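You operate a simulated robot arm through the tools that you are given. There is no shell and no other tool. Be economical: measure what you need, move in short steps, check, and stop when the job is done.

Carry out the task below with a simulated robot arm. There is one attempt and no reset: what you move stays moved.

Task
Count the ice bricks on the blue table, then put as many of the filters from the blue table on the white tray.
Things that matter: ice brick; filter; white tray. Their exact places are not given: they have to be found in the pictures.

Only the result counts: the job must be done as asked and must still hold three seconds after the hand-in. Knocking over, shifting, dropping, spilling or breaking anything else fails it.

Robot
A 6-joint arm with a two-finger parallel gripper on a trunk, on a base that drives. Base frame: it is fixed to the floor where the robot stands at the start and does not move with it; the origin is under the middle of the robot, x ahead of it, y to its left, z up. Units: m, rad, N and s.
With the tool pointing down near the work surface it reaches from about 0.32 to 0.7 m from the robot's upright axis, wherever it stands. Its first joint turns from -2.897 to 2.897 rad. Payload 4.1 kg.
The tool frame sits at the grasp point between the pads (the TCP): z along the fingers, y along the line on which they close. The tips reach 0.023 m beyond it. Largest opening 0.094 m; finger width 0.038, thickness 0.01; the body of the gripper, 0.054 by 0.096 m, starts 0.039 m behind the TCP.
Orientation is that of the tool frame in the base frame, as [roll, pitch, yaw] about the fixed x, y, z axes, in that order (R = Rz(yaw) Ry(pitch) Rx(roll)). With the fingers straight down and closing along the base's y, the tool's x points along the base's -x, its y along +y and its z along -z.

Tools
- The arm moves only by the tool step_arm. Its argument "targets" is a list of rows, each an object (a shift or turn left out is 0, a gripper value left out holds the last) with "travel": the shift along the base's x, y, z in mm, a list of three; "rotation": the turn, a rotation vector about the base's x, y, z in rad, a list of three; "jaw": the opening, from 0 (shut) to 1 (fully open). In form: [{"travel": [x, y, z], "rotation": [wx, wy, wz], "jaw": jaw}, ...]. A call has 1 to 8 rows; each row is the pose to reach, as a shift and turn from the pose commanded when the call began. A row lasts 0.2 s, in which the tool goes at most 0.05 m and 0.15 rad; a call with a longer step from one row to the next is refused whole, and so is a gripper value outside its range. Where a pose cannot be reached the arm comes as near as it can. A force on the tool above 40 N (or 10 N above the force at the start of the call, whichever is more), or a blocked arm, ends the call early, and 0.2 s more pass. Each finger travels about 0.045 m/s and halts on what it meets, pressing with about 41 N; the grip force reading is that of the motor and also rises with nothing between the fingers. The clock runs only during rows and for 0.2 s after the last one: add rows that repeat a pose to give the fingers time. It gives the time, the measured TCP pose, the force on the tool (base axes), the opening and the grip force at its end, in the units of the frame above (readings bear some noise), and new pictures: "show" is both (left out), scene, wrist or none.
- Cameras (640 x 400 px; columns grow to the right, rows downward): "scene" is now at [0.0166, 0.1732, 1.4483]; the picture's right is [0.09, -1.00, 0.00], its down [-0.79, -0.07, -0.61] and it looks along [0.61, 0.06, -0.79] (base axes); focal length 274 px, centre (320, 200). "wrist" rides on the gripper at [0.086, 0.016, -0.074] in the tool frame; the picture's right is [-0.18, 0.98, 0.00], its down [-0.58, -0.11, -0.81] and it looks along [-0.79, -0.15, 0.59] (tool axes); focal length 243 px, centre (320, 200).
- raise_lower(by): slides the trunk up (or, below 0, down) by that many m; the arm and the scene camera ride with it, the base frame stays. It gives what a move gives, with no picture.
- drive_base(legs): drives the robot by 1 to 6 legs, each [ahead, turn to the left] in m and rad, along the robot's own axes; the way and the turn of a leg run together, so that a leg with both is an arc; at most 1.5 m and 3.142 rad a leg. The arm and the cameras ride along, it lands a little off, and it stops where it bumps. It gives what a move gives, and a new picture of the scene camera.
- pan_tilt(pan, tilt): turns the head with the scene camera to pan (to the left, within 2.705 rad either way) and tilt (down, from -0.506 to 1.204), counted from straight ahead of the robot. It gives what a move gives, and a new picture of the scene camera.
- locate(camera, pixels): for up to 12 pixels [column, row] of the newest picture of that camera ("zoom" is the newest enlarged one), the place [x, y, z] in the base frame of the surface seen there, good to about 0.002 m. The clock stands still meanwhile.
- close_up(camera, box): a new picture of the part [left, top, right, bottom] of that camera's present view, enlarged. The clock stands still meanwhile.
- hand_in(): hands the job in; it is judged then, once.

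Work in short steps. Measure before you move; look again where a grasp or a placing could have gone wrong, and mend it. You have 80 turns and 170 pictures in all, those below and enlarged ones among them. Open the gripper and draw the arm clear of the work before you hand the job in, unless the task says otherwise; then end with one line.

The tools are called after "Request:" as a command line: name --argument value ..., lists and objects as JSON in quotes. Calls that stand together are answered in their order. step_arm: Moves the arm, as the interface text tells. Its arguments: {"type":"object","properties":{"targets":{"type":"array","items":{"type":"object","properties":{"travel":{"type":"array","items":{"type":"number"}},"rotation":{"type":"array","items":{"type":"number"}},"jaw":{"type":"number"}}}},"show":{"type":"string","enum":["both","scene","wrist","none"]}},"required":["targets"]} The other tools are called the same way: raise_lower (by) slides the trunk up or down; drive_base (legs) drives the base; pan_tilt (pan, tilt) turns the head that bears the scene camera; locate (camera, pixels) gives the place of the surface under pixels of a picture; close_up (camera, box) takes an enlarged picture of a part of a camera's view; hand_in () hands the job in.

At the start:

```text
time: 0.0
tcp_pos: [0.3926, -0.1766, 1.0204]
tool_rot: [-3.141, -0.001, -3.141]
wrist_force: [0.3, 1.0, 0.4]
gripper_width: 0.0939
finger_force: 0.1
trunk travel left (down, up): [-0.425, 0.165]
robot x, y, heading: [-0.0005, -0.0011, -0.003]
head pan, tilt: [0.091, 0.911]
```

scene: 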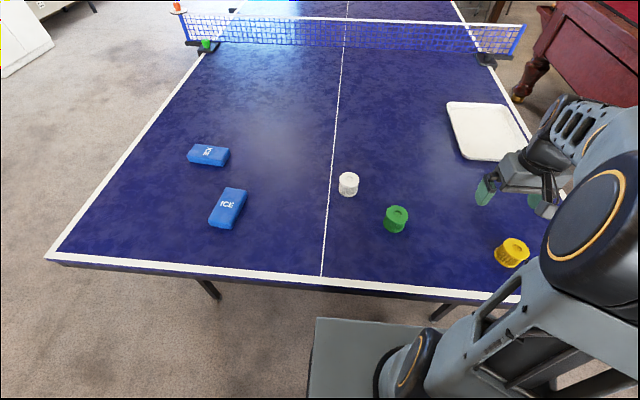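
wrist: 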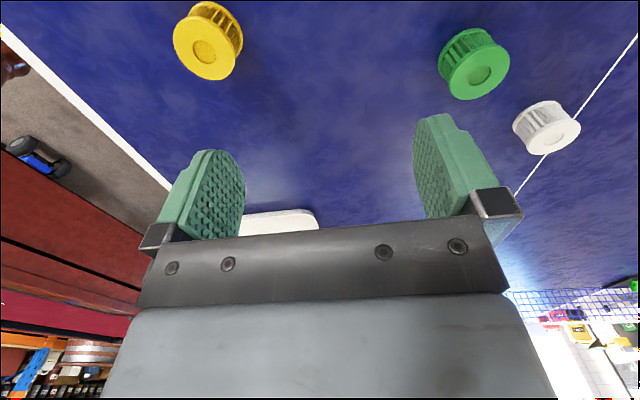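

The scene shows two blue ice bricks (208,155), (228,208) and three filters: white, green and yellow. I'll look at the rest of the table for hidden bricks and measure the objects.

Request:
locate --camera "scene" --pixels '[[348, 179], [397, 214], [512, 246], [452, 106], [497, 106], [466, 156], [522, 156], [485, 130], [208, 150], [228, 205], [348, 194], [398, 230]]'

Request:
close_up --camera "scene" --box '[320, 80, 560, 280]'

Request:
pan_tilt --pan 0.0 --tilt 0.45

Request:
pan_tilt --pan -0.6 --tilt 0.8

```text
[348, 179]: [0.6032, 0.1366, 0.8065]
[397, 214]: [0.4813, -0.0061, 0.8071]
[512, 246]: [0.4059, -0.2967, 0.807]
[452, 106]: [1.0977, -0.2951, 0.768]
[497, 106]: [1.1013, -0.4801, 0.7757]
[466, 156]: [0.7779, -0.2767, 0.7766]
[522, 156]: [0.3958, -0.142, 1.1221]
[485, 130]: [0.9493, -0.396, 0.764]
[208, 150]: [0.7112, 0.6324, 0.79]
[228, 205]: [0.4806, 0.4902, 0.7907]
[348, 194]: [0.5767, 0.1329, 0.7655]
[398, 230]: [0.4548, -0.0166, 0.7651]
```

```text
2.00 times, centred on (440, 180) of scene
```

zoom: 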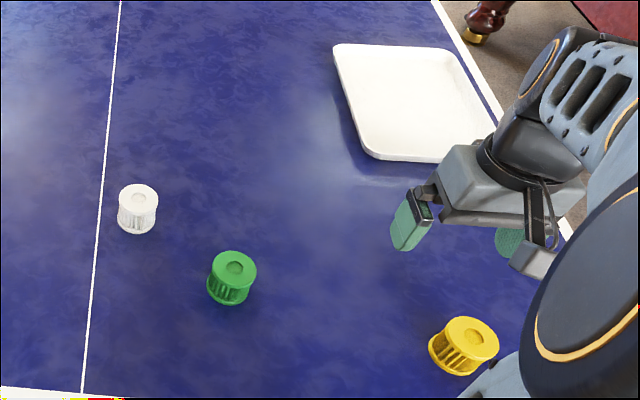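

```text
time: 0.9
tcp_pos: [0.3913, -0.177, 1.0194]
tool_rot: [3.141, 0.0, -3.141]
wrist_force: [-0.2, 0.2, -0.6]
gripper_width: 0.0942
finger_force: 0.1
trunk travel left (down, up): [-0.425, 0.165]
robot x, y, heading: [-0.0004, -0.0024, -0.001]
head pan, tilt: [0.0, 0.45]
```

scene: 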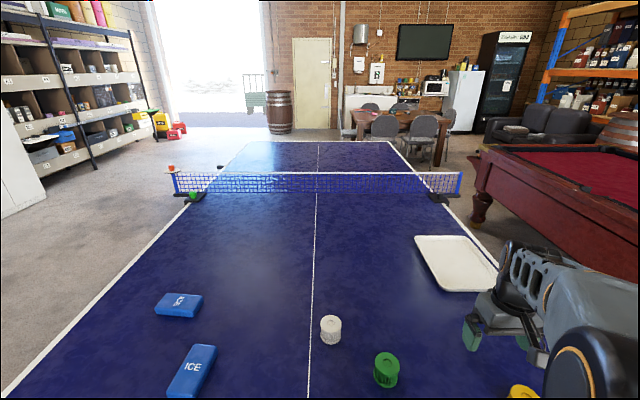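

```text
time: 1.9
tcp_pos: [0.3923, -0.1768, 1.0204]
tool_rot: [3.141, 0.0, -3.141]
wrist_force: [-1.0, 0.2, 0.1]
gripper_width: 0.0939
finger_force: 0.1
trunk travel left (down, up): [-0.425, 0.165]
robot x, y, heading: [0.0041, -0.0038, -0.004]
head pan, tilt: [-0.6, 0.799]
```

scene: 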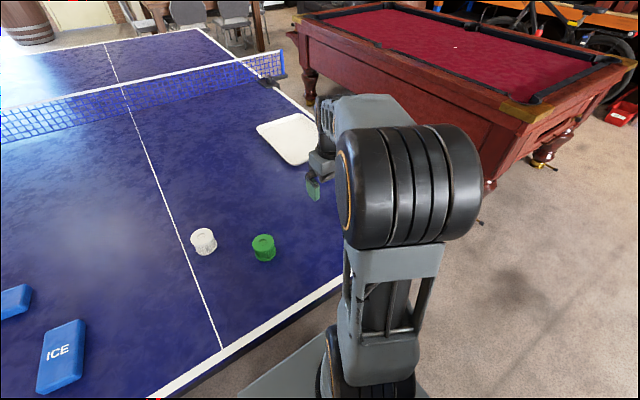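

Only two ice bricks so far; I'll check the far half and measure table edge, base front and legs for driving.

Request:
pan_tilt --pan 0.0 --tilt 0.45

Request:
close_up --camera "scene" --box '[160, 130, 480, 330]'

Request:
pan_tilt --pan 0.0 --tilt 1.2

```text
time: 2.9
tcp_pos: [0.3936, -0.1779, 1.0199]
tool_rot: [-3.141, 0.001, -3.141]
wrist_force: [0.3, 0.0, -0.1]
gripper_width: 0.0939
finger_force: 0.0
trunk travel left (down, up): [-0.425, 0.165]
robot x, y, heading: [0.0003, -0.0011, -0.001]
head pan, tilt: [0.0, 0.45]
```

scene: 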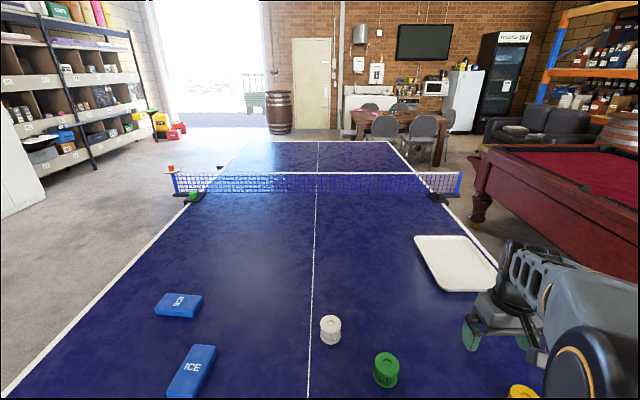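

```text
2.00 times, centred on (320, 230) of scene
```

zoom: 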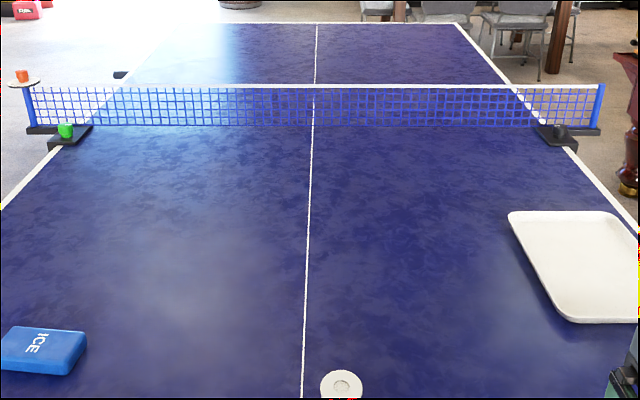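

```text
time: 4.0
tcp_pos: [0.3918, -0.1763, 1.0194]
tool_rot: [-3.141, 0.0, 3.141]
wrist_force: [0.5, 0.5, 1.1]
gripper_width: 0.094
finger_force: 0.2
trunk travel left (down, up): [-0.425, 0.165]
robot x, y, heading: [0.0021, 0.0011, 0.003]
head pan, tilt: [0.0, 1.201]
```

scene: 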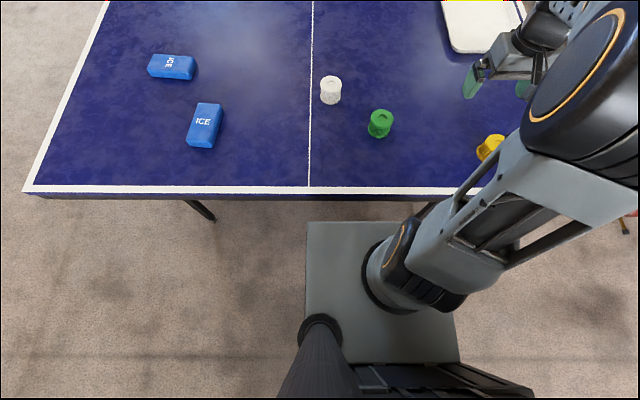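

Request:
locate --camera "scene" --pixels '[[310, 190], [310, 225], [450, 340], [375, 230], [208, 215], [425, 212], [460, 45], [450, 5], [380, 116], [330, 81], [490, 147], [480, 45]]'

```text
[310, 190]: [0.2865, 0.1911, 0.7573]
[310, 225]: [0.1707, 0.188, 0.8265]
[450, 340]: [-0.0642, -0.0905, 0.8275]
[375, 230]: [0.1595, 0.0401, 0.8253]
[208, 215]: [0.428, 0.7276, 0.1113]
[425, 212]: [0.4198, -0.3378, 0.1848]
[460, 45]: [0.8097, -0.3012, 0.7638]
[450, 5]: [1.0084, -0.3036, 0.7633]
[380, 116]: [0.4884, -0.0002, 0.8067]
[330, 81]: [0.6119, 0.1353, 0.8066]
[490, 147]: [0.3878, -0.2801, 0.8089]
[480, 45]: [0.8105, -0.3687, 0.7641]
```

The tray is out of reach from here, so I need the gap on the right between the table and the pool table. I'll look there.

Request:
pan_tilt --pan -0.75 --tilt 0.6

Request:
locate --camera "scene" --pixels '[[270, 60], [300, 100]]'

Request:
pan_tilt --pan -1.2 --tilt 0.6

```text
time: 5.1
tcp_pos: [0.392, -0.1762, 1.0201]
tool_rot: [3.141, -0.001, 3.141]
wrist_force: [1.1, 0.0, -0.5]
gripper_width: 0.0939
finger_force: 0.0
trunk travel left (down, up): [-0.425, 0.165]
robot x, y, heading: [0.0009, -0.0025, -0.003]
head pan, tilt: [-0.75, 0.6]
```

scene: 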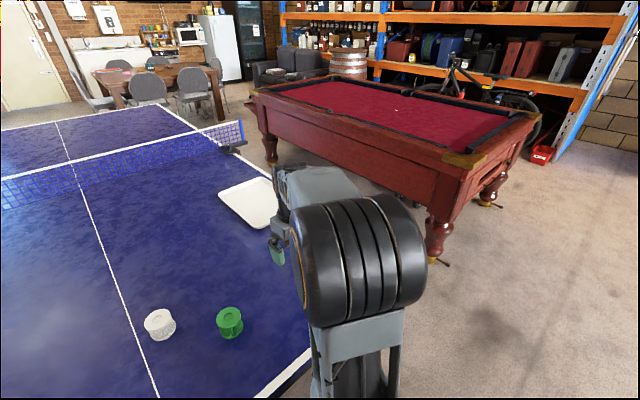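

```text
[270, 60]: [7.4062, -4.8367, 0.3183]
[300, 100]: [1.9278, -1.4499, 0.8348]
```

```text
time: 6.0
tcp_pos: [0.3932, -0.1759, 1.0202]
tool_rot: [-3.142, 0.0, 3.14]
wrist_force: [-0.2, -0.6, 0.7]
gripper_width: 0.094
finger_force: 0.1
trunk travel left (down, up): [-0.425, 0.165]
robot x, y, heading: [0.0009, -0.0004, 0.001]
head pan, tilt: [-1.201, 0.6]
```

scene: 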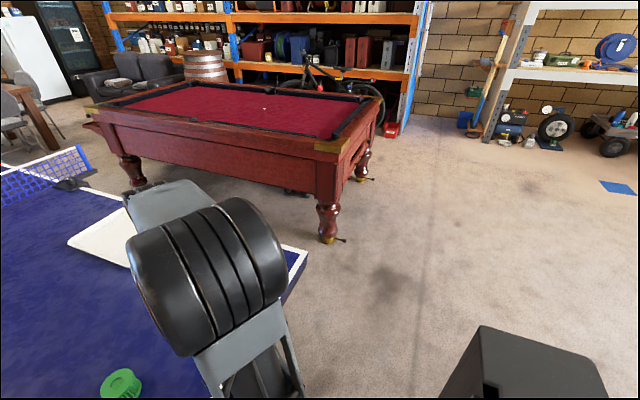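

Request:
locate --camera "scene" --pixels '[[325, 148], [345, 240], [330, 235], [90, 105], [130, 180], [300, 260], [480, 330], [600, 390], [220, 120], [400, 330], [445, 390]]'

```text
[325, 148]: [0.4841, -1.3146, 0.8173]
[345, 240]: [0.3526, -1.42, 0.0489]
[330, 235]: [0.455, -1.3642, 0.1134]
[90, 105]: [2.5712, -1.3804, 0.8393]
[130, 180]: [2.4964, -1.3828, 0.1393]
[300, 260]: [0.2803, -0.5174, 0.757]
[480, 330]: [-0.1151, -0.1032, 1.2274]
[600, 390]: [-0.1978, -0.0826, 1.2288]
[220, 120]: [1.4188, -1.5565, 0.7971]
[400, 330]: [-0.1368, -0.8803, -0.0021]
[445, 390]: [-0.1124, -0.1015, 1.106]
```

Plan: grab green from here, drive round to the right side, place it on the tray, then take yellow from there. I'll check behind the robot and measure the green filter precisely.

Request:
pan_tilt --pan 2.7 --tilt 0.6

Request:
pan_tilt --pan -2.5 --tilt 0.6

Request:
pan_tilt --pan -0.1 --tilt 1.0

Request:
close_up --camera "scene" --box '[290, 130, 450, 230]'

```text
time: 9.2
tcp_pos: [0.3917, -0.1765, 1.0205]
tool_rot: [-3.141, 0.001, 3.141]
wrist_force: [-0.3, 0.0, 0.2]
gripper_width: 0.0937
finger_force: 0.0
trunk travel left (down, up): [-0.425, 0.165]
robot x, y, heading: [0.0003, 0.0001, 0.0]
head pan, tilt: [2.7, 0.6]
```

scene: 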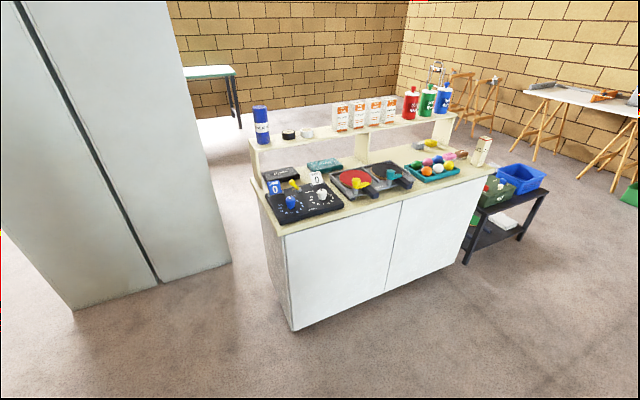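

```text
time: 13.3
tcp_pos: [0.3922, -0.1774, 1.0212]
tool_rot: [-3.141, -0.001, 3.141]
wrist_force: [-0.2, -0.1, -0.5]
gripper_width: 0.094
finger_force: 0.0
trunk travel left (down, up): [-0.425, 0.165]
robot x, y, heading: [0.0014, -0.0005, 0.004]
head pan, tilt: [-2.499, 0.6]
```

scene: 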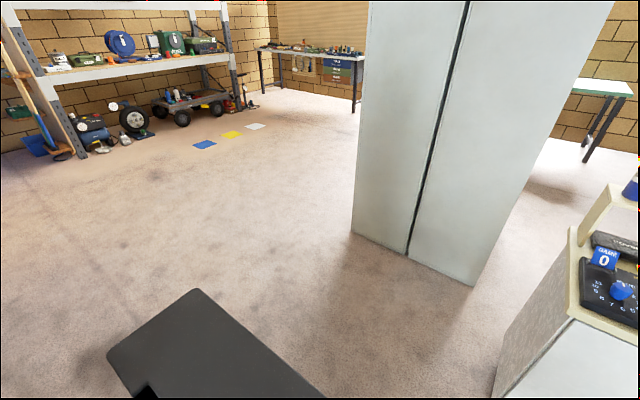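

```text
time: 15.5
tcp_pos: [0.3922, -0.1775, 1.0199]
tool_rot: [3.141, 0.002, -3.141]
wrist_force: [-0.2, -0.4, -0.2]
gripper_width: 0.094
finger_force: 0.2
trunk travel left (down, up): [-0.425, 0.165]
robot x, y, heading: [-0.0019, -0.0003, 0.002]
head pan, tilt: [-0.099, 1.0]
```

scene: 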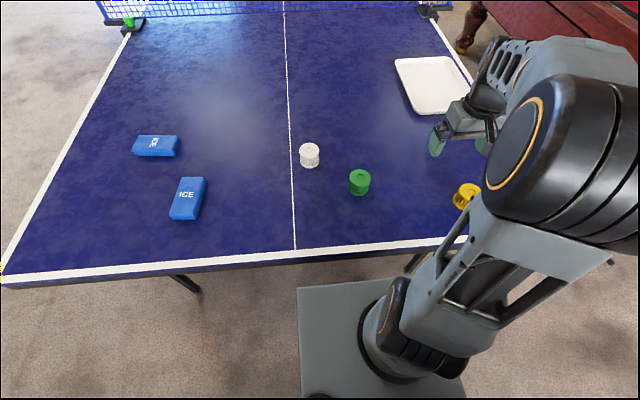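

```text
4.00 times, centred on (370, 180) of scene
```

zoom: 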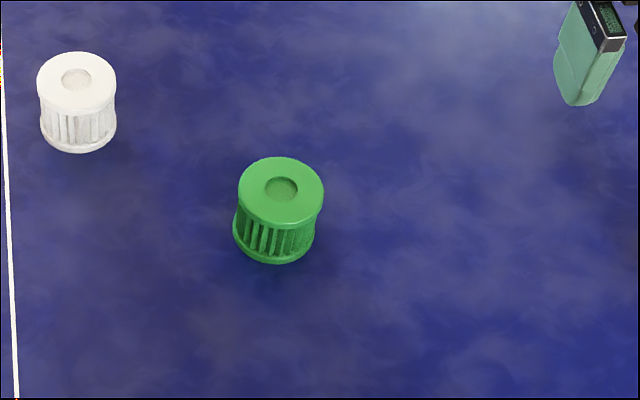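

Measuring the green filter's rim, and cabinet-free space looks fine behind.

Request:
locate --camera "zoom" --pixels '[[281, 188], [243, 192], [319, 192], [281, 160], [281, 222], [275, 258], [330, 300]]'

```text
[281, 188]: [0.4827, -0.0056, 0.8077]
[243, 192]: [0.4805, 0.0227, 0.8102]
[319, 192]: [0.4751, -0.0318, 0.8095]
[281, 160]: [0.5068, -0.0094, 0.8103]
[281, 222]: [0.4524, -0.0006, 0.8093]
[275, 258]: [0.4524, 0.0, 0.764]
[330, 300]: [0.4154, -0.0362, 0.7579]
```

Green's centre is (0.479, -0.005), diameter ~60 mm, top at z 0.81. I move above it.

Request:
step_arm --targets '[{"travel": [22, 43, 0], "jaw": 1}, {"travel": [44, 86, 0]}, {"travel": [66, 129, 0]}, {"travel": [87, 172, 0]}, {"travel": [87, 172, -50]}, {"travel": [87, 172, -100]}, {"travel": [87, 172, -130]}, {"travel": [87, 172, -130]}]'

```text
time: 17.3
tcp_pos: [0.4793, -0.0048, 0.891]
tool_rot: [-3.14, -0.001, -3.141]
wrist_force: [0.1, -0.6, -0.2]
gripper_width: 0.094
finger_force: 0.1
trunk travel left (down, up): [-0.425, 0.165]
robot x, y, heading: [-0.0017, 0.0005, -0.002]
head pan, tilt: [-0.099, 1.0]
```

scene: 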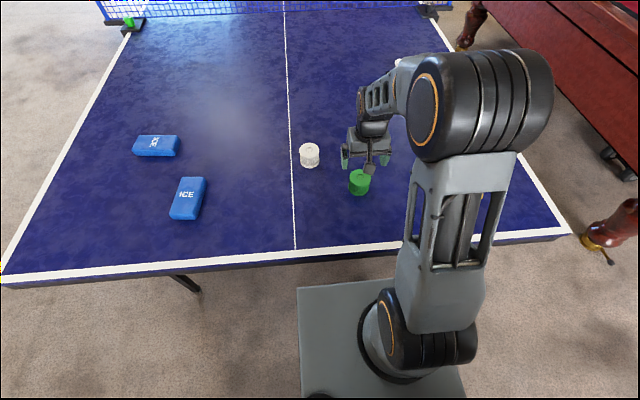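
wrist: 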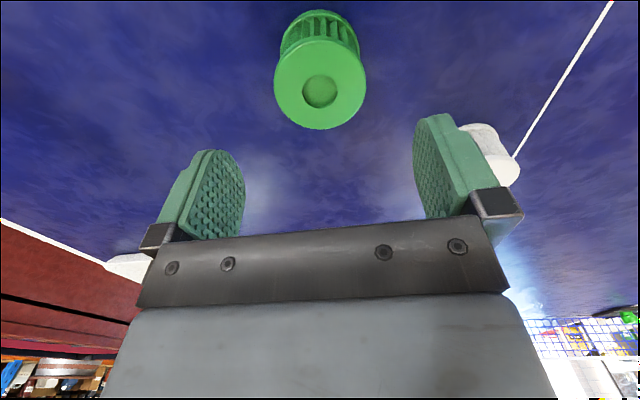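

Laterally centred between the fingers. Descend 100 mm and close.

Request:
step_arm --targets '[{"travel": [0, 0, -50]}, {"travel": [0, 0, -85]}, {"travel": [0, 0, -100]}, {"travel": [0, 0, -100]}, {"travel": [0, 0, -100], "jaw": 0.4}, {"travel": [0, 0, -100], "jaw": 0.4}, {"travel": [0, 0, -100], "jaw": 0.4}, {"travel": [0, 0, -100], "jaw": 0.4}]'

```text
time: 19.1
tcp_pos: [0.4802, -0.0066, 0.7905]
tool_rot: [3.141, -0.001, -3.14]
wrist_force: [0.0, 0.8, -0.8]
gripper_width: 0.0609
finger_force: 41.1
trunk travel left (down, up): [-0.425, 0.165]
robot x, y, heading: [-0.0029, -0.0014, 0.002]
head pan, tilt: [-0.099, 1.0]
```

scene: 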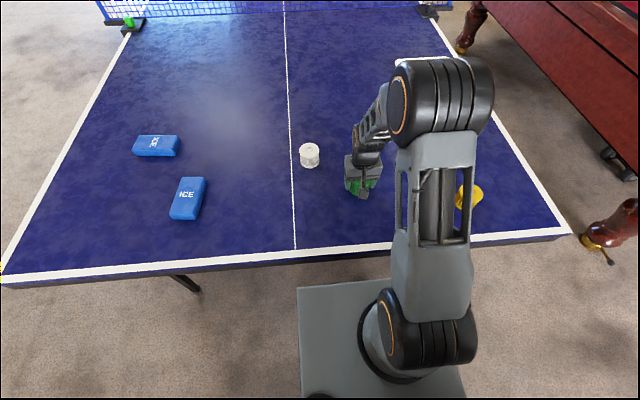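
wrist: 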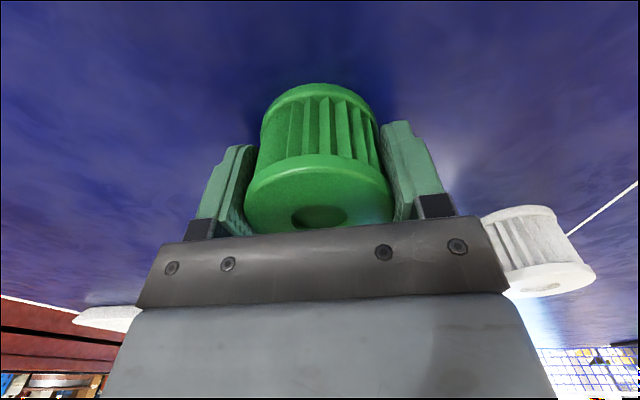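

Gripped (61 mm, 41 N). Lift straight up, then draw back.

Request:
step_arm --targets '[{"travel": [0, 0, 50], "jaw": 0.4}, {"travel": [0, 0, 100]}, {"travel": [0, 0, 150]}, {"travel": [0, 0, 200]}, {"travel": [0, 0, 250]}, {"travel": [-40, -10, 270]}, {"travel": [-80, -20, 270]}, {"travel": [-100, -20, 270]}]'

Request:
drive_base --legs '[[-0.25, 0], [0, -1.571]]'

```text
time: 20.9
tcp_pos: [0.3785, -0.0271, 1.0602]
tool_rot: [-3.141, 0.001, -3.142]
wrist_force: [0.0, 0.0, -1.7]
gripper_width: 0.061
finger_force: 41.2
trunk travel left (down, up): [-0.425, 0.165]
robot x, y, heading: [-0.0014, 0.0035, -0.001]
head pan, tilt: [-0.099, 1.0]
```

scene: 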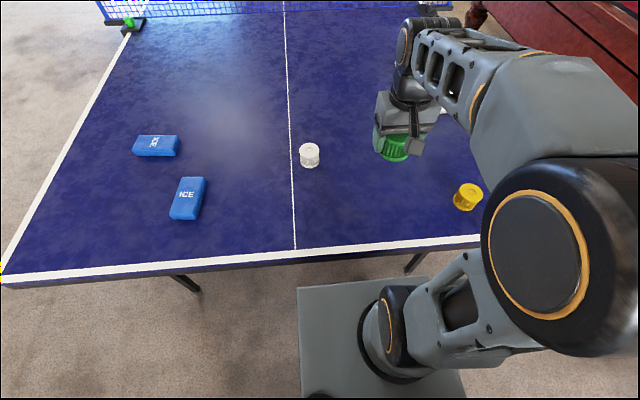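
wrist: 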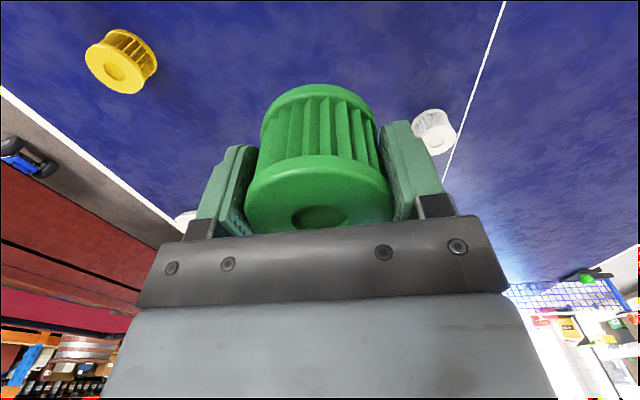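

```text
time: 26.6
tcp_pos: [-0.2918, -0.377, 1.0595]
tool_rot: [-3.141, 0.0, 1.528]
wrist_force: [-0.5, -0.2, -1.0]
gripper_width: 0.0612
finger_force: 40.8
trunk travel left (down, up): [-0.425, 0.165]
robot x, y, heading: [-0.2459, -0.0011, -1.61]
head pan, tilt: [-0.099, 1.0]
```

scene: 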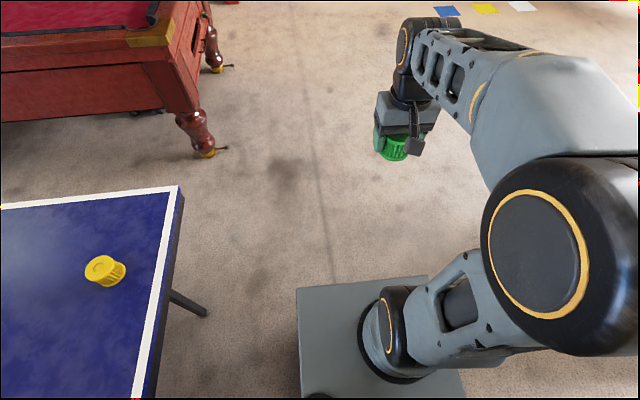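

Path ahead is clear. Measure the table corner and pool table corner to fine-tune.

Request:
locate --camera "scene" --pixels '[[178, 188], [172, 40], [150, 300], [10, 205], [205, 152], [228, 150]]'

Request:
drive_base --legs '[[0.92, 0], [0, 1.61]]'

```text
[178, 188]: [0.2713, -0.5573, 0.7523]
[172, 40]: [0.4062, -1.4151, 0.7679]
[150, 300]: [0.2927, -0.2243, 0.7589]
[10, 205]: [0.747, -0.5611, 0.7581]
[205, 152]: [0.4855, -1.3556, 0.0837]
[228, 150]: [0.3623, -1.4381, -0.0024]
```

```text
time: 35.5
tcp_pos: [0.0914, -0.947, 1.0603]
tool_rot: [3.141, 0.002, -3.112]
wrist_force: [1.0, -0.5, -0.5]
gripper_width: 0.061
finger_force: 41.6
trunk travel left (down, up): [-0.425, 0.165]
robot x, y, heading: [-0.2903, -0.9301, 0.029]
head pan, tilt: [-0.099, 1.0]
```

scene: 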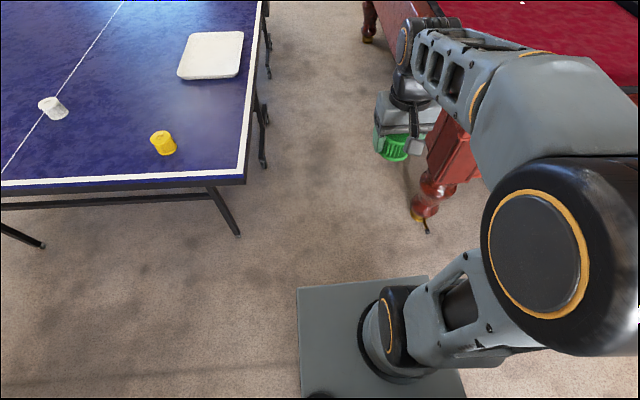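

Aligned with the gap (centre y ≈ -0.935). Measure the tray, then drive ahead 0.7 m.

Request:
locate --camera "scene" --pixels '[[188, 35], [242, 33], [179, 75], [236, 76], [210, 57], [162, 138], [424, 228], [258, 165]]'

Request:
drive_base --legs '[[0.72, -0.02]]'

Request:
pan_tilt --pan 0.6 --tilt 0.95

```text
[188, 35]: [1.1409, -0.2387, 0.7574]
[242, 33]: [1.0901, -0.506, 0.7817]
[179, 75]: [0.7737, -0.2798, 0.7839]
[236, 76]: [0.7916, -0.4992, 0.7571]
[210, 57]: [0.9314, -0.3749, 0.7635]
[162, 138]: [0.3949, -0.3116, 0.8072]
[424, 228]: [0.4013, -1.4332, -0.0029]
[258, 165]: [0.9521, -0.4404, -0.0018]
```

```text
time: 39.4
tcp_pos: [0.8026, -0.9325, 1.0605]
tool_rot: [-3.142, 0.0, -3.123]
wrist_force: [0.1, 0.1, -0.6]
gripper_width: 0.0609
finger_force: 40.9
trunk travel left (down, up): [-0.425, 0.165]
robot x, y, heading: [0.4248, -0.9155, 0.022]
head pan, tilt: [-0.099, 1.0]
```

scene: 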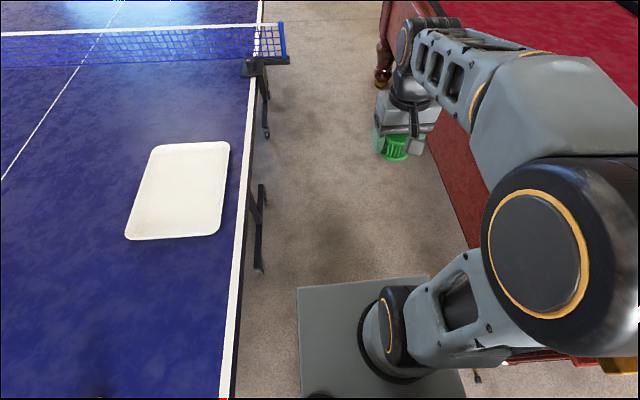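

```text
time: 40.4
tcp_pos: [0.8023, -0.9339, 1.0598]
tool_rot: [-3.141, 0.001, -3.122]
wrist_force: [0.7, -0.1, -0.4]
gripper_width: 0.0611
finger_force: 40.7
trunk travel left (down, up): [-0.425, 0.165]
robot x, y, heading: [0.4179, -0.9131, 0.022]
head pan, tilt: [0.6, 0.949]
```

scene: 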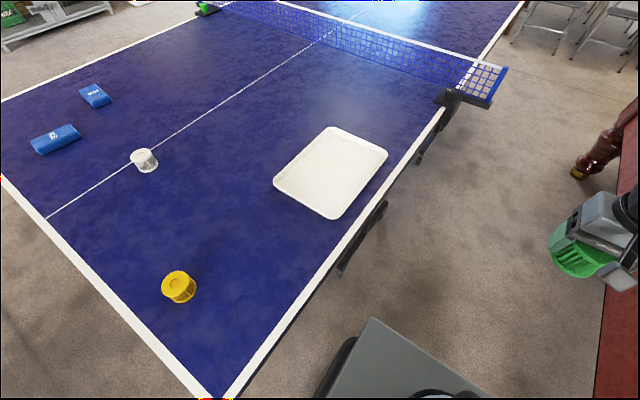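

Good position; the far part of the table shows no more bricks. Measure the tray and yellow filter.

Request:
locate --camera "scene" --pixels '[[275, 182], [333, 217], [386, 152], [330, 128], [330, 195], [305, 178], [330, 172], [178, 279], [166, 281], [191, 281], [345, 190]]'

Request:
close_up --camera "scene" --box '[140, 250, 220, 330]'

```text
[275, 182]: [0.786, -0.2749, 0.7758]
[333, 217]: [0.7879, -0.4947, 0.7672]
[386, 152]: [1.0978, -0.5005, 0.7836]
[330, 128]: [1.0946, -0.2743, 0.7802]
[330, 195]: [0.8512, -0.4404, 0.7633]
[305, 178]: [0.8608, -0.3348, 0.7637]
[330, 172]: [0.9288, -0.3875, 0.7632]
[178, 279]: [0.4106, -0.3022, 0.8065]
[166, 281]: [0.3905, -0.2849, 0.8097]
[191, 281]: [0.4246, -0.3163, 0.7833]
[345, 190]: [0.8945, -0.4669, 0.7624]
```

```text
5.00 times, centred on (180, 290) of scene
```

zoom: 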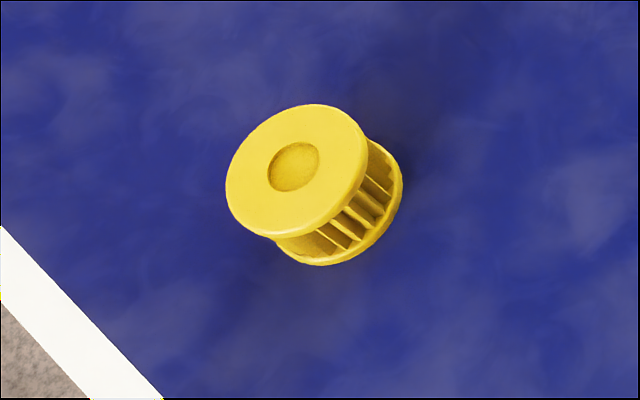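

The robot can be a bit further ahead to reach both tray and yellow comfortably; drive 0.12 m more.

Request:
drive_base --legs '[[0.12, -0.02]]'

Request:
step_arm --targets '[{"travel": [-15, 45, 0], "rotation": [0, 0, 0.12]}, {"travel": [-25, 90, 0], "rotation": [0, 0, 0.24]}, {"travel": [-30, 138, 0], "rotation": [0, 0, 0.36]}, {"travel": [-30, 186, 0], "rotation": [0, 0, 0.48]}, {"travel": [-20, 233, 0], "rotation": [0, 0, 0.6]}, {"travel": [-10, 280, 0], "rotation": [0, 0, 0.72]}, {"travel": [0, 328, 0], "rotation": [0, 0, 0.84]}, {"travel": [0, 328, 0], "rotation": [0, 0, 0.84]}]'

```text
time: 41.7
tcp_pos: [0.9222, -0.9397, 1.0607]
tool_rot: [-3.141, 0.001, -3.141]
wrist_force: [-0.8, 0.0, -0.8]
gripper_width: 0.061
finger_force: 40.8
trunk travel left (down, up): [-0.425, 0.165]
robot x, y, heading: [0.5433, -0.9135, -0.001]
head pan, tilt: [0.6, 0.949]
```

scene: 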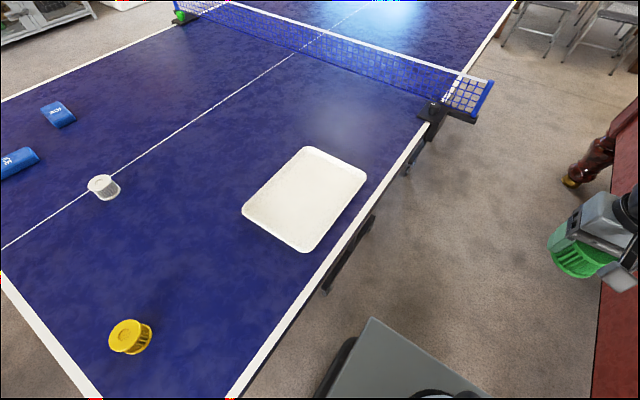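

```text
time: 43.5
tcp_pos: [0.9199, -0.6115, 1.061]
tool_rot: [-3.142, 0.0, -2.3]
wrist_force: [0.0, 0.4, -1.0]
gripper_width: 0.0611
finger_force: 40.5
trunk travel left (down, up): [-0.425, 0.165]
robot x, y, heading: [0.5408, -0.9138, 0.001]
head pan, tilt: [0.6, 0.949]
```

scene: 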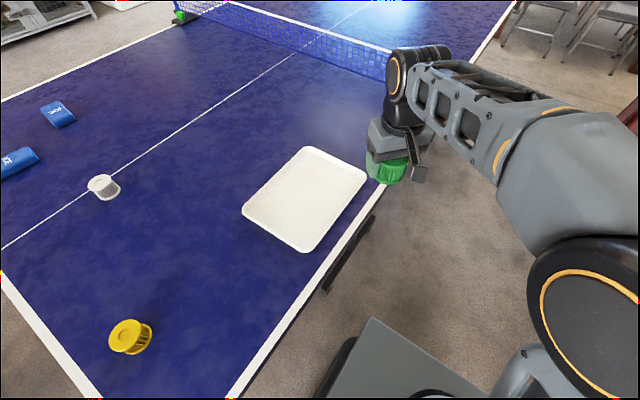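
wrist: 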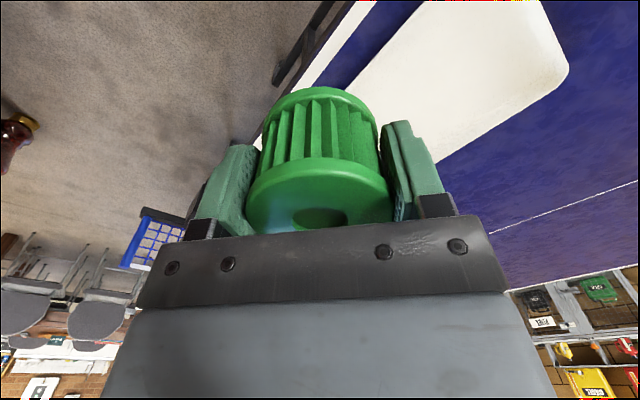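

Clear of everything. Move over the tray at about (0.95, -0.41).

Request:
step_arm --targets '[{"travel": [8, 49, 0]}, {"travel": [16, 98, 0]}, {"travel": [24, 147, 0]}, {"travel": [30, 196, 0]}, {"travel": [30, 201, -45]}, {"travel": [30, 201, -95]}, {"travel": [30, 201, -145]}, {"travel": [30, 201, -180]}]'

```text
time: 45.3
tcp_pos: [0.9526, -0.4101, 0.8785]
tool_rot: [3.141, 0.0, -2.303]
wrist_force: [0.1, 0.1, -1.0]
gripper_width: 0.0611
finger_force: 41.0
trunk travel left (down, up): [-0.425, 0.165]
robot x, y, heading: [0.5451, -0.9112, -0.004]
head pan, tilt: [0.6, 0.949]
```

scene: 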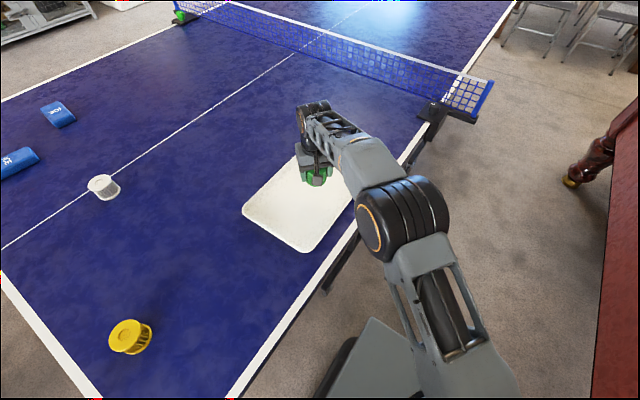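
wrist: 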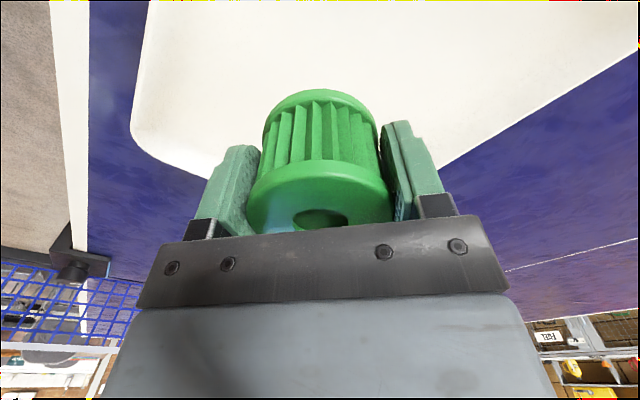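

Positioned over the tray. Lower 81 mm to z ≈ 0.797.

Request:
step_arm --targets '[{"travel": [0, 0, -40]}, {"travel": [0, 0, -65]}, {"travel": [0, 0, -76]}, {"travel": [0, 0, -81]}, {"travel": [0, 0, -81]}]' --show "wrist"

```text
time: 46.5
tcp_pos: [0.952, -0.4097, 0.7985]
tool_rot: [-3.141, 0.001, -2.302]
wrist_force: [0.3, 1.2, -0.8]
gripper_width: 0.0608
finger_force: 41.0
trunk travel left (down, up): [-0.425, 0.165]
robot x, y, heading: [0.5427, -0.9069, 0.001]
head pan, tilt: [0.6, 0.949]
```

wrist: 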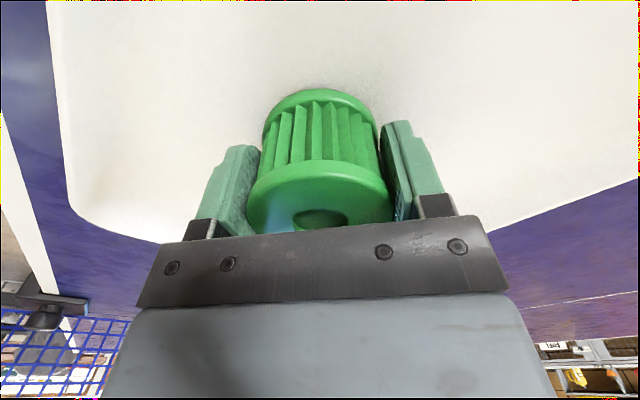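

Just above the tray floor with rim clearance; lower 3 mm, release and rise.

Request:
step_arm --targets '[{"travel": [0, 0, -3]}, {"travel": [0, 0, -3], "jaw": 0.95}, {"travel": [0, 0, -3], "jaw": 0.95}, {"travel": [0, 0, -3], "jaw": 0.95}, {"travel": [0, 0, -3], "jaw": 0.95}, {"travel": [0, 0, 40], "jaw": 0.95}, {"travel": [0, 0, 90], "jaw": 0.95}, {"travel": [0, 0, 140], "jaw": 0.95}]'

```text
time: 48.3
tcp_pos: [0.9517, -0.4107, 0.939]
tool_rot: [3.141, -0.001, -2.303]
wrist_force: [0.4, -0.3, -0.5]
gripper_width: 0.0894
finger_force: 0.1
trunk travel left (down, up): [-0.425, 0.165]
robot x, y, heading: [0.5422, -0.9142, 0.005]
head pan, tilt: [0.6, 0.949]
```

scene: 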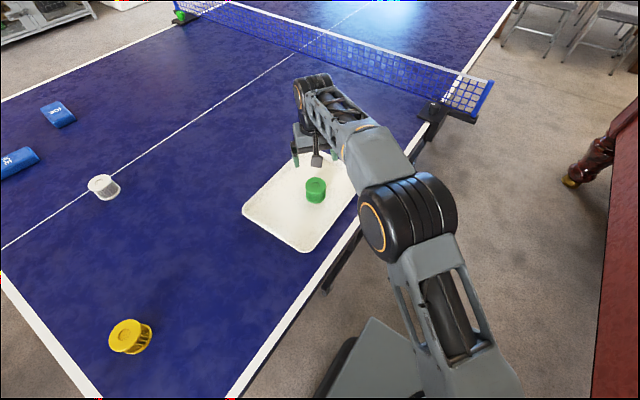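
wrist: 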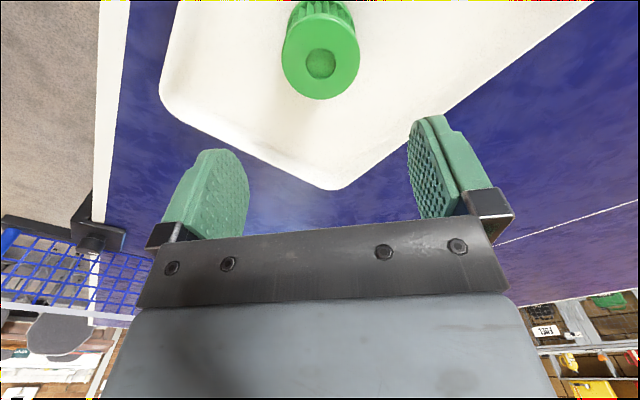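

Green stands on the tray. Now measure the yellow filter at (130,337).

Request:
close_up --camera "scene" --box '[90, 300, 170, 370]'

```text
5.71 times, centred on (130, 335) of scene
```

zoom: 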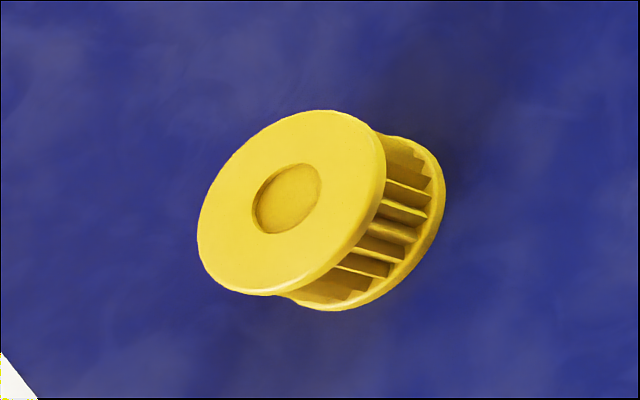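

Request:
locate --camera "zoom" --pixels '[[288, 198], [210, 250], [370, 145], [345, 240], [240, 160], [330, 120], [260, 285]]'

```text
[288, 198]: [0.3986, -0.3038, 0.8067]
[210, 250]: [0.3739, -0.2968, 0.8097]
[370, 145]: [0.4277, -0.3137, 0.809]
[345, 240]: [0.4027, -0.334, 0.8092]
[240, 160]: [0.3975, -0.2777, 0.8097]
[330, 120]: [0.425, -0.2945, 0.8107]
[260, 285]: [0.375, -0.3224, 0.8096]
```

Yellow's centre is (0.400, -0.306). Swing over there at height in two calls.

Request:
step_arm --targets '[{"travel": [-20, 5, 40], "rotation": [0, 0, 0.1]}, {"travel": [-65, 15, 50], "rotation": [0, 0, 0.2]}, {"travel": [-113, 25, 50], "rotation": [0, 0, 0.3]}, {"travel": [-161, 35, 50], "rotation": [0, 0, 0.4]}, {"travel": [-209, 45, 50], "rotation": [0, 0, 0.5]}, {"travel": [-257, 55, 50], "rotation": [0, 0, 0.6]}, {"travel": [-305, 65, 50], "rotation": [0, 0, 0.7]}, {"travel": [-353, 75, 50], "rotation": [0, 0, 0.8]}]' --show "none"

Request:
step_arm --targets '[{"travel": [-48, 8, 0], "rotation": [0, 0, 0.05], "jaw": 1}, {"travel": [-96, 16, 0], "rotation": [0, 0, 0.1]}, {"travel": [-144, 24, 0], "rotation": [0, 0, 0.1]}, {"travel": [-190, 30, 0], "rotation": [0, 0, 0.1]}, {"travel": [-199, 30, -40], "rotation": [0, 0, 0.1]}, {"travel": [-199, 30, -85], "rotation": [0, 0, 0.1]}, {"travel": [-199, 30, -100], "rotation": [0, 0, 0.1]}, {"travel": [-199, 30, -100], "rotation": [0, 0, 0.1]}]'

```text
time: 50.1
tcp_pos: [0.5963, -0.3361, 0.9867]
tool_rot: [3.141, -0.002, -1.5]
wrist_force: [-0.3, 0.1, 0.6]
gripper_width: 0.0892
finger_force: 0.1
trunk travel left (down, up): [-0.425, 0.165]
robot x, y, heading: [0.5441, -0.9151, -0.003]
head pan, tilt: [0.6, 0.949]
```

```text
time: 51.9
tcp_pos: [0.4001, -0.305, 0.889]
tool_rot: [3.141, 0.0, -1.401]
wrist_force: [0.4, -0.7, -0.5]
gripper_width: 0.094
finger_force: 0.0
out of reach, approached as far as the arm can: row 4
trunk travel left (down, up): [-0.425, 0.165]
robot x, y, heading: [0.5454, -0.9128, -0.008]
head pan, tilt: [0.6, 0.949]
```

scene: 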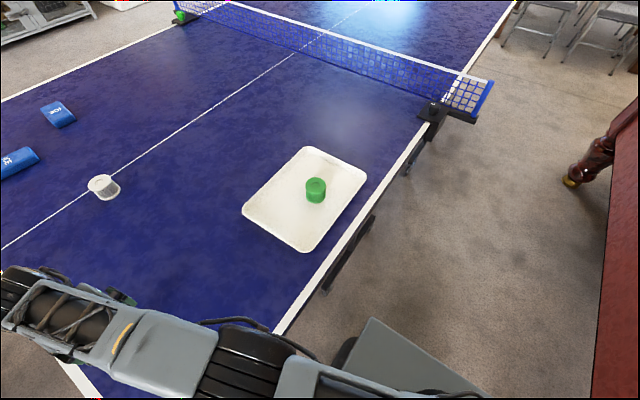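
wrist: 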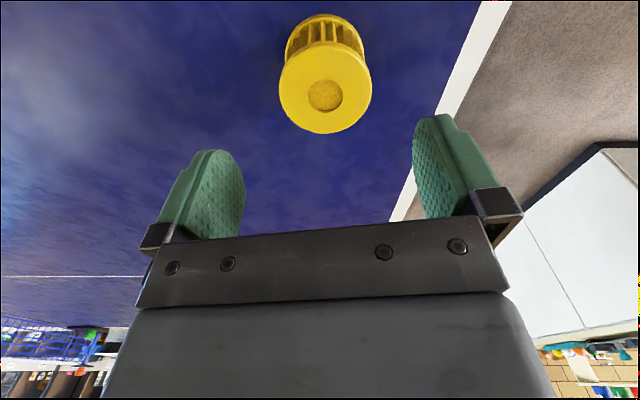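

Aligned with yellow just like green was. Descend 98 mm and close.

Request:
step_arm --targets '[{"travel": [0, 0, -50]}, {"travel": [0, 0, -85]}, {"travel": [0, 0, -98]}, {"travel": [0, 0, -98]}, {"travel": [0, 0, -98], "jaw": 0.4}, {"travel": [0, 0, -98], "jaw": 0.4}, {"travel": [0, 0, -98], "jaw": 0.4}, {"travel": [0, 0, -98], "jaw": 0.4}]' --show "wrist"

```text
time: 53.7
tcp_pos: [0.4006, -0.3057, 0.7907]
tool_rot: [3.141, -0.001, -1.4]
wrist_force: [-1.0, -0.2, 0.1]
gripper_width: 0.0611
finger_force: 41.2
trunk travel left (down, up): [-0.425, 0.165]
robot x, y, heading: [0.5439, -0.9132, 0.005]
head pan, tilt: [0.6, 0.949]
```

wrist: 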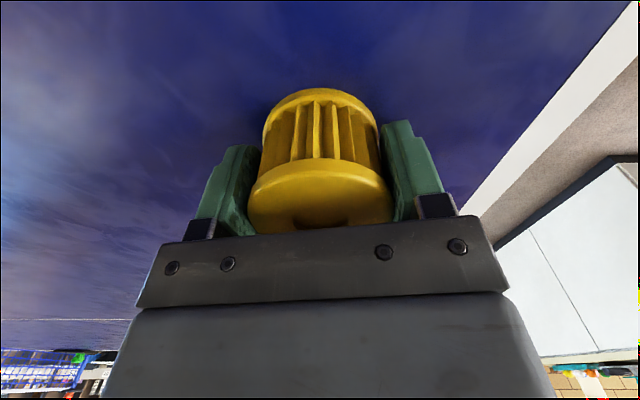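

Yellow gripped. Lift and swing back to the tray, turning the closing direction toward the base's y so the fingers clear green and the rim.

Request:
step_arm --targets '[{"travel": [0, 0, 50], "jaw": 0.4}, {"travel": [0, 0, 100]}, {"travel": [5, 0, 148]}, {"travel": [25, -5, 190], "rotation": [0, 0, -0.14]}, {"travel": [70, -12, 195], "rotation": [0, 0, -0.28]}, {"travel": [118, -18, 195], "rotation": [0, 0, -0.42]}, {"travel": [166, -25, 195], "rotation": [0, 0, -0.56]}, {"travel": [214, -32, 195], "rotation": [0, 0, -0.7]}]' --show "none"

Request:
step_arm --targets '[{"travel": [48, -7, 0], "rotation": [0, 0, -0.14]}, {"travel": [96, -15, 0], "rotation": [0, 0, -0.28]}, {"travel": [144, -22, 0], "rotation": [0, 0, -0.42]}, {"travel": [192, -30, 0], "rotation": [0, 0, -0.56]}, {"travel": [240, -37, 0], "rotation": [0, 0, -0.7]}, {"travel": [240, -37, -45], "rotation": [0, 0, -0.8]}, {"travel": [240, -37, -90], "rotation": [0, 0, -0.8]}, {"travel": [240, -37, -100], "rotation": [0, 0, -0.8]}]'

```text
time: 55.5
tcp_pos: [0.6165, -0.3374, 0.9874]
tool_rot: [-3.141, 0.001, -2.105]
wrist_force: [-0.1, 0.0, -0.6]
gripper_width: 0.061
finger_force: 41.4
trunk travel left (down, up): [-0.425, 0.165]
robot x, y, heading: [0.5437, -0.9109, 0.004]
head pan, tilt: [0.6, 0.949]
```

```text
time: 57.3
tcp_pos: [0.8547, -0.3749, 0.884]
tool_rot: [-3.14, 0.0, -2.901]
wrist_force: [-0.1, -0.2, -1.3]
gripper_width: 0.0609
finger_force: 40.6
trunk travel left (down, up): [-0.425, 0.165]
robot x, y, heading: [0.5447, -0.9147, 0.003]
head pan, tilt: [0.6, 0.949]
```

scene: 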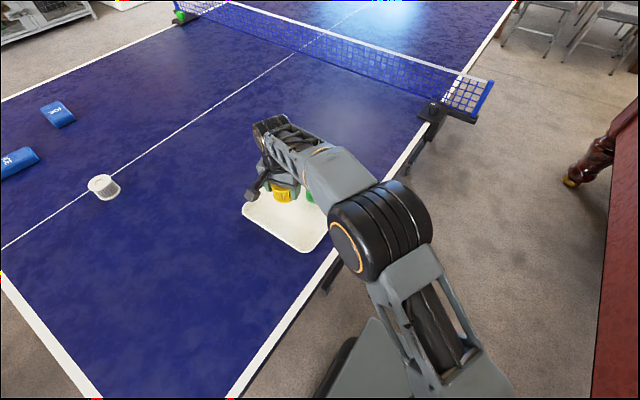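
wrist: 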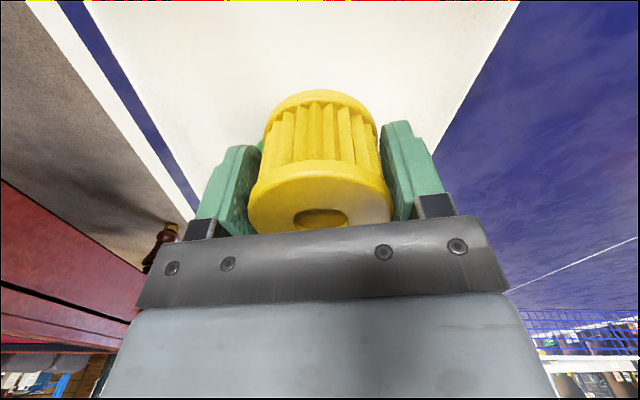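

Over the tray beside green with clearance. Lower 86 mm, then check.

Request:
step_arm --targets '[{"travel": [0, 0, -45]}, {"travel": [0, 0, -70]}, {"travel": [0, 0, -82]}, {"travel": [0, 0, -88]}, {"travel": [0, 0, -88]}]' --show "both"

```text
time: 58.5
tcp_pos: [0.8547, -0.3751, 0.7984]
tool_rot: [-3.141, 0.0, -2.902]
wrist_force: [0.4, 0.0, -0.1]
gripper_width: 0.0608
finger_force: 41.0
trunk travel left (down, up): [-0.425, 0.165]
robot x, y, heading: [0.5406, -0.9096, -0.001]
head pan, tilt: [0.6, 0.949]
```

scene: 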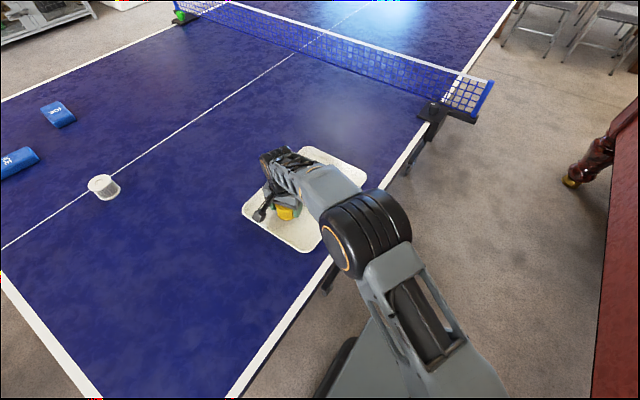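
wrist: 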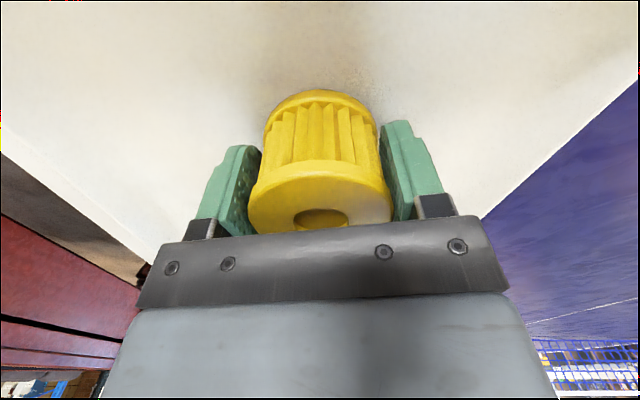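

A hair above the floor; settle 3 mm, open to 0.9, rise.

Request:
step_arm --targets '[{"travel": [0, 0, -3]}, {"travel": [0, 0, -3], "jaw": 0.9}, {"travel": [0, 0, -3], "jaw": 0.9}, {"travel": [0, 0, -3], "jaw": 0.9}, {"travel": [0, 0, -3], "jaw": 0.9}, {"travel": [0, 0, 40], "jaw": 0.9}, {"travel": [0, 0, 90], "jaw": 0.9}, {"travel": [0, 0, 140], "jaw": 0.9}]' --show "none"

Request:
step_arm --targets '[{"travel": [-10, 0, 50]}, {"travel": [-20, -40, 80]}, {"travel": [-30, -85, 90]}, {"travel": [-40, -130, 90]}, {"travel": [-50, -150, 90]}, {"travel": [-50, -150, 90]}]'

Request:
close_up --camera "scene" --box '[230, 130, 390, 260]'

```text
time: 60.3
tcp_pos: [0.853, -0.3731, 0.9414]
tool_rot: [3.142, 0.001, -2.903]
wrist_force: [-0.7, 0.6, -1.1]
gripper_width: 0.0847
finger_force: 0.0
trunk travel left (down, up): [-0.425, 0.165]
robot x, y, heading: [0.5434, -0.9102, 0.002]
head pan, tilt: [0.6, 0.949]
```

```text
refused: row 1 steps farther than a row can; nothing moved
```

```text
3.08 times, centred on (310, 195) of scene
```

zoom: 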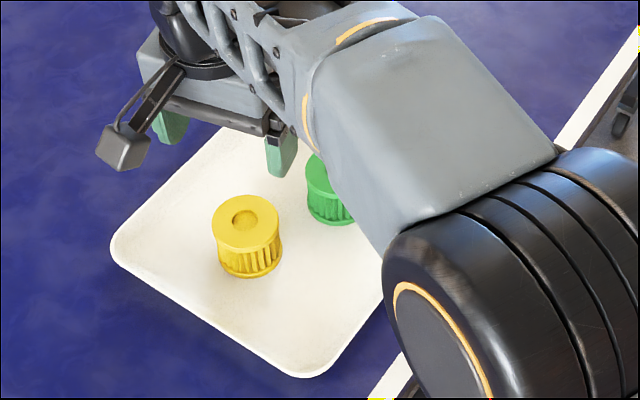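

Both filters stand on the tray. Draw the arm clear and check once more.

Request:
step_arm --targets '[{"travel": [0, 0, 45]}, {"travel": [-10, -30, 80]}, {"travel": [-20, -75, 90]}, {"travel": [-30, -120, 90]}, {"travel": [-40, -150, 90]}, {"travel": [-40, -150, 90]}]'

```text
time: 61.7
tcp_pos: [0.8134, -0.5245, 1.03]
tool_rot: [-3.141, 0.0, -2.902]
wrist_force: [0.5, -0.1, 0.2]
gripper_width: 0.0848
finger_force: 0.2
trunk travel left (down, up): [-0.425, 0.165]
robot x, y, heading: [0.5445, -0.9129, -0.0]
head pan, tilt: [0.6, 0.949]
```

scene: 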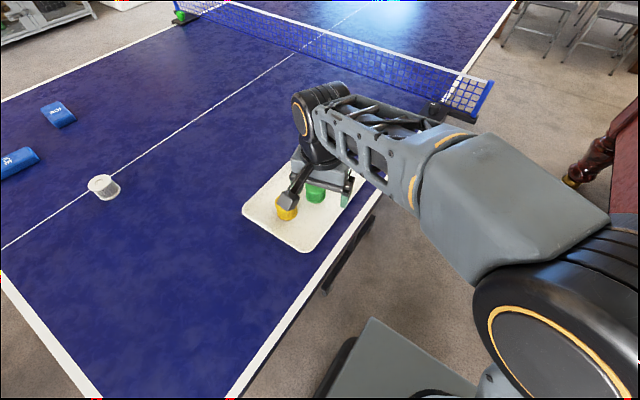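
wrist: 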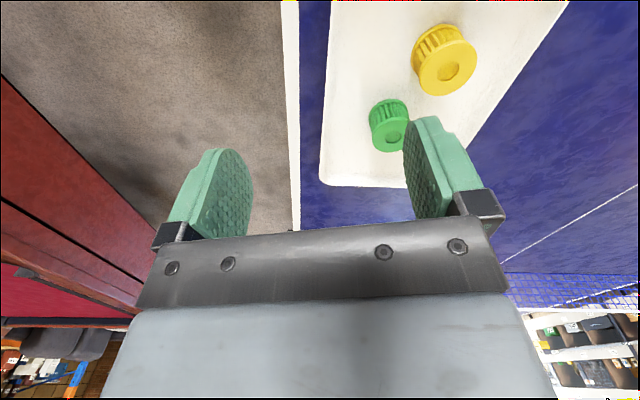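

Both filters are upright on the tray, matching the two ice bricks, the gripper is open and the arm is clear. Handing in.

Request:
hand_in

```text
The job is handed in.
```

I counted two ice bricks on the blue table and put two filters, the green and the yellow, upright on the white tray; the white filter stays on the table.
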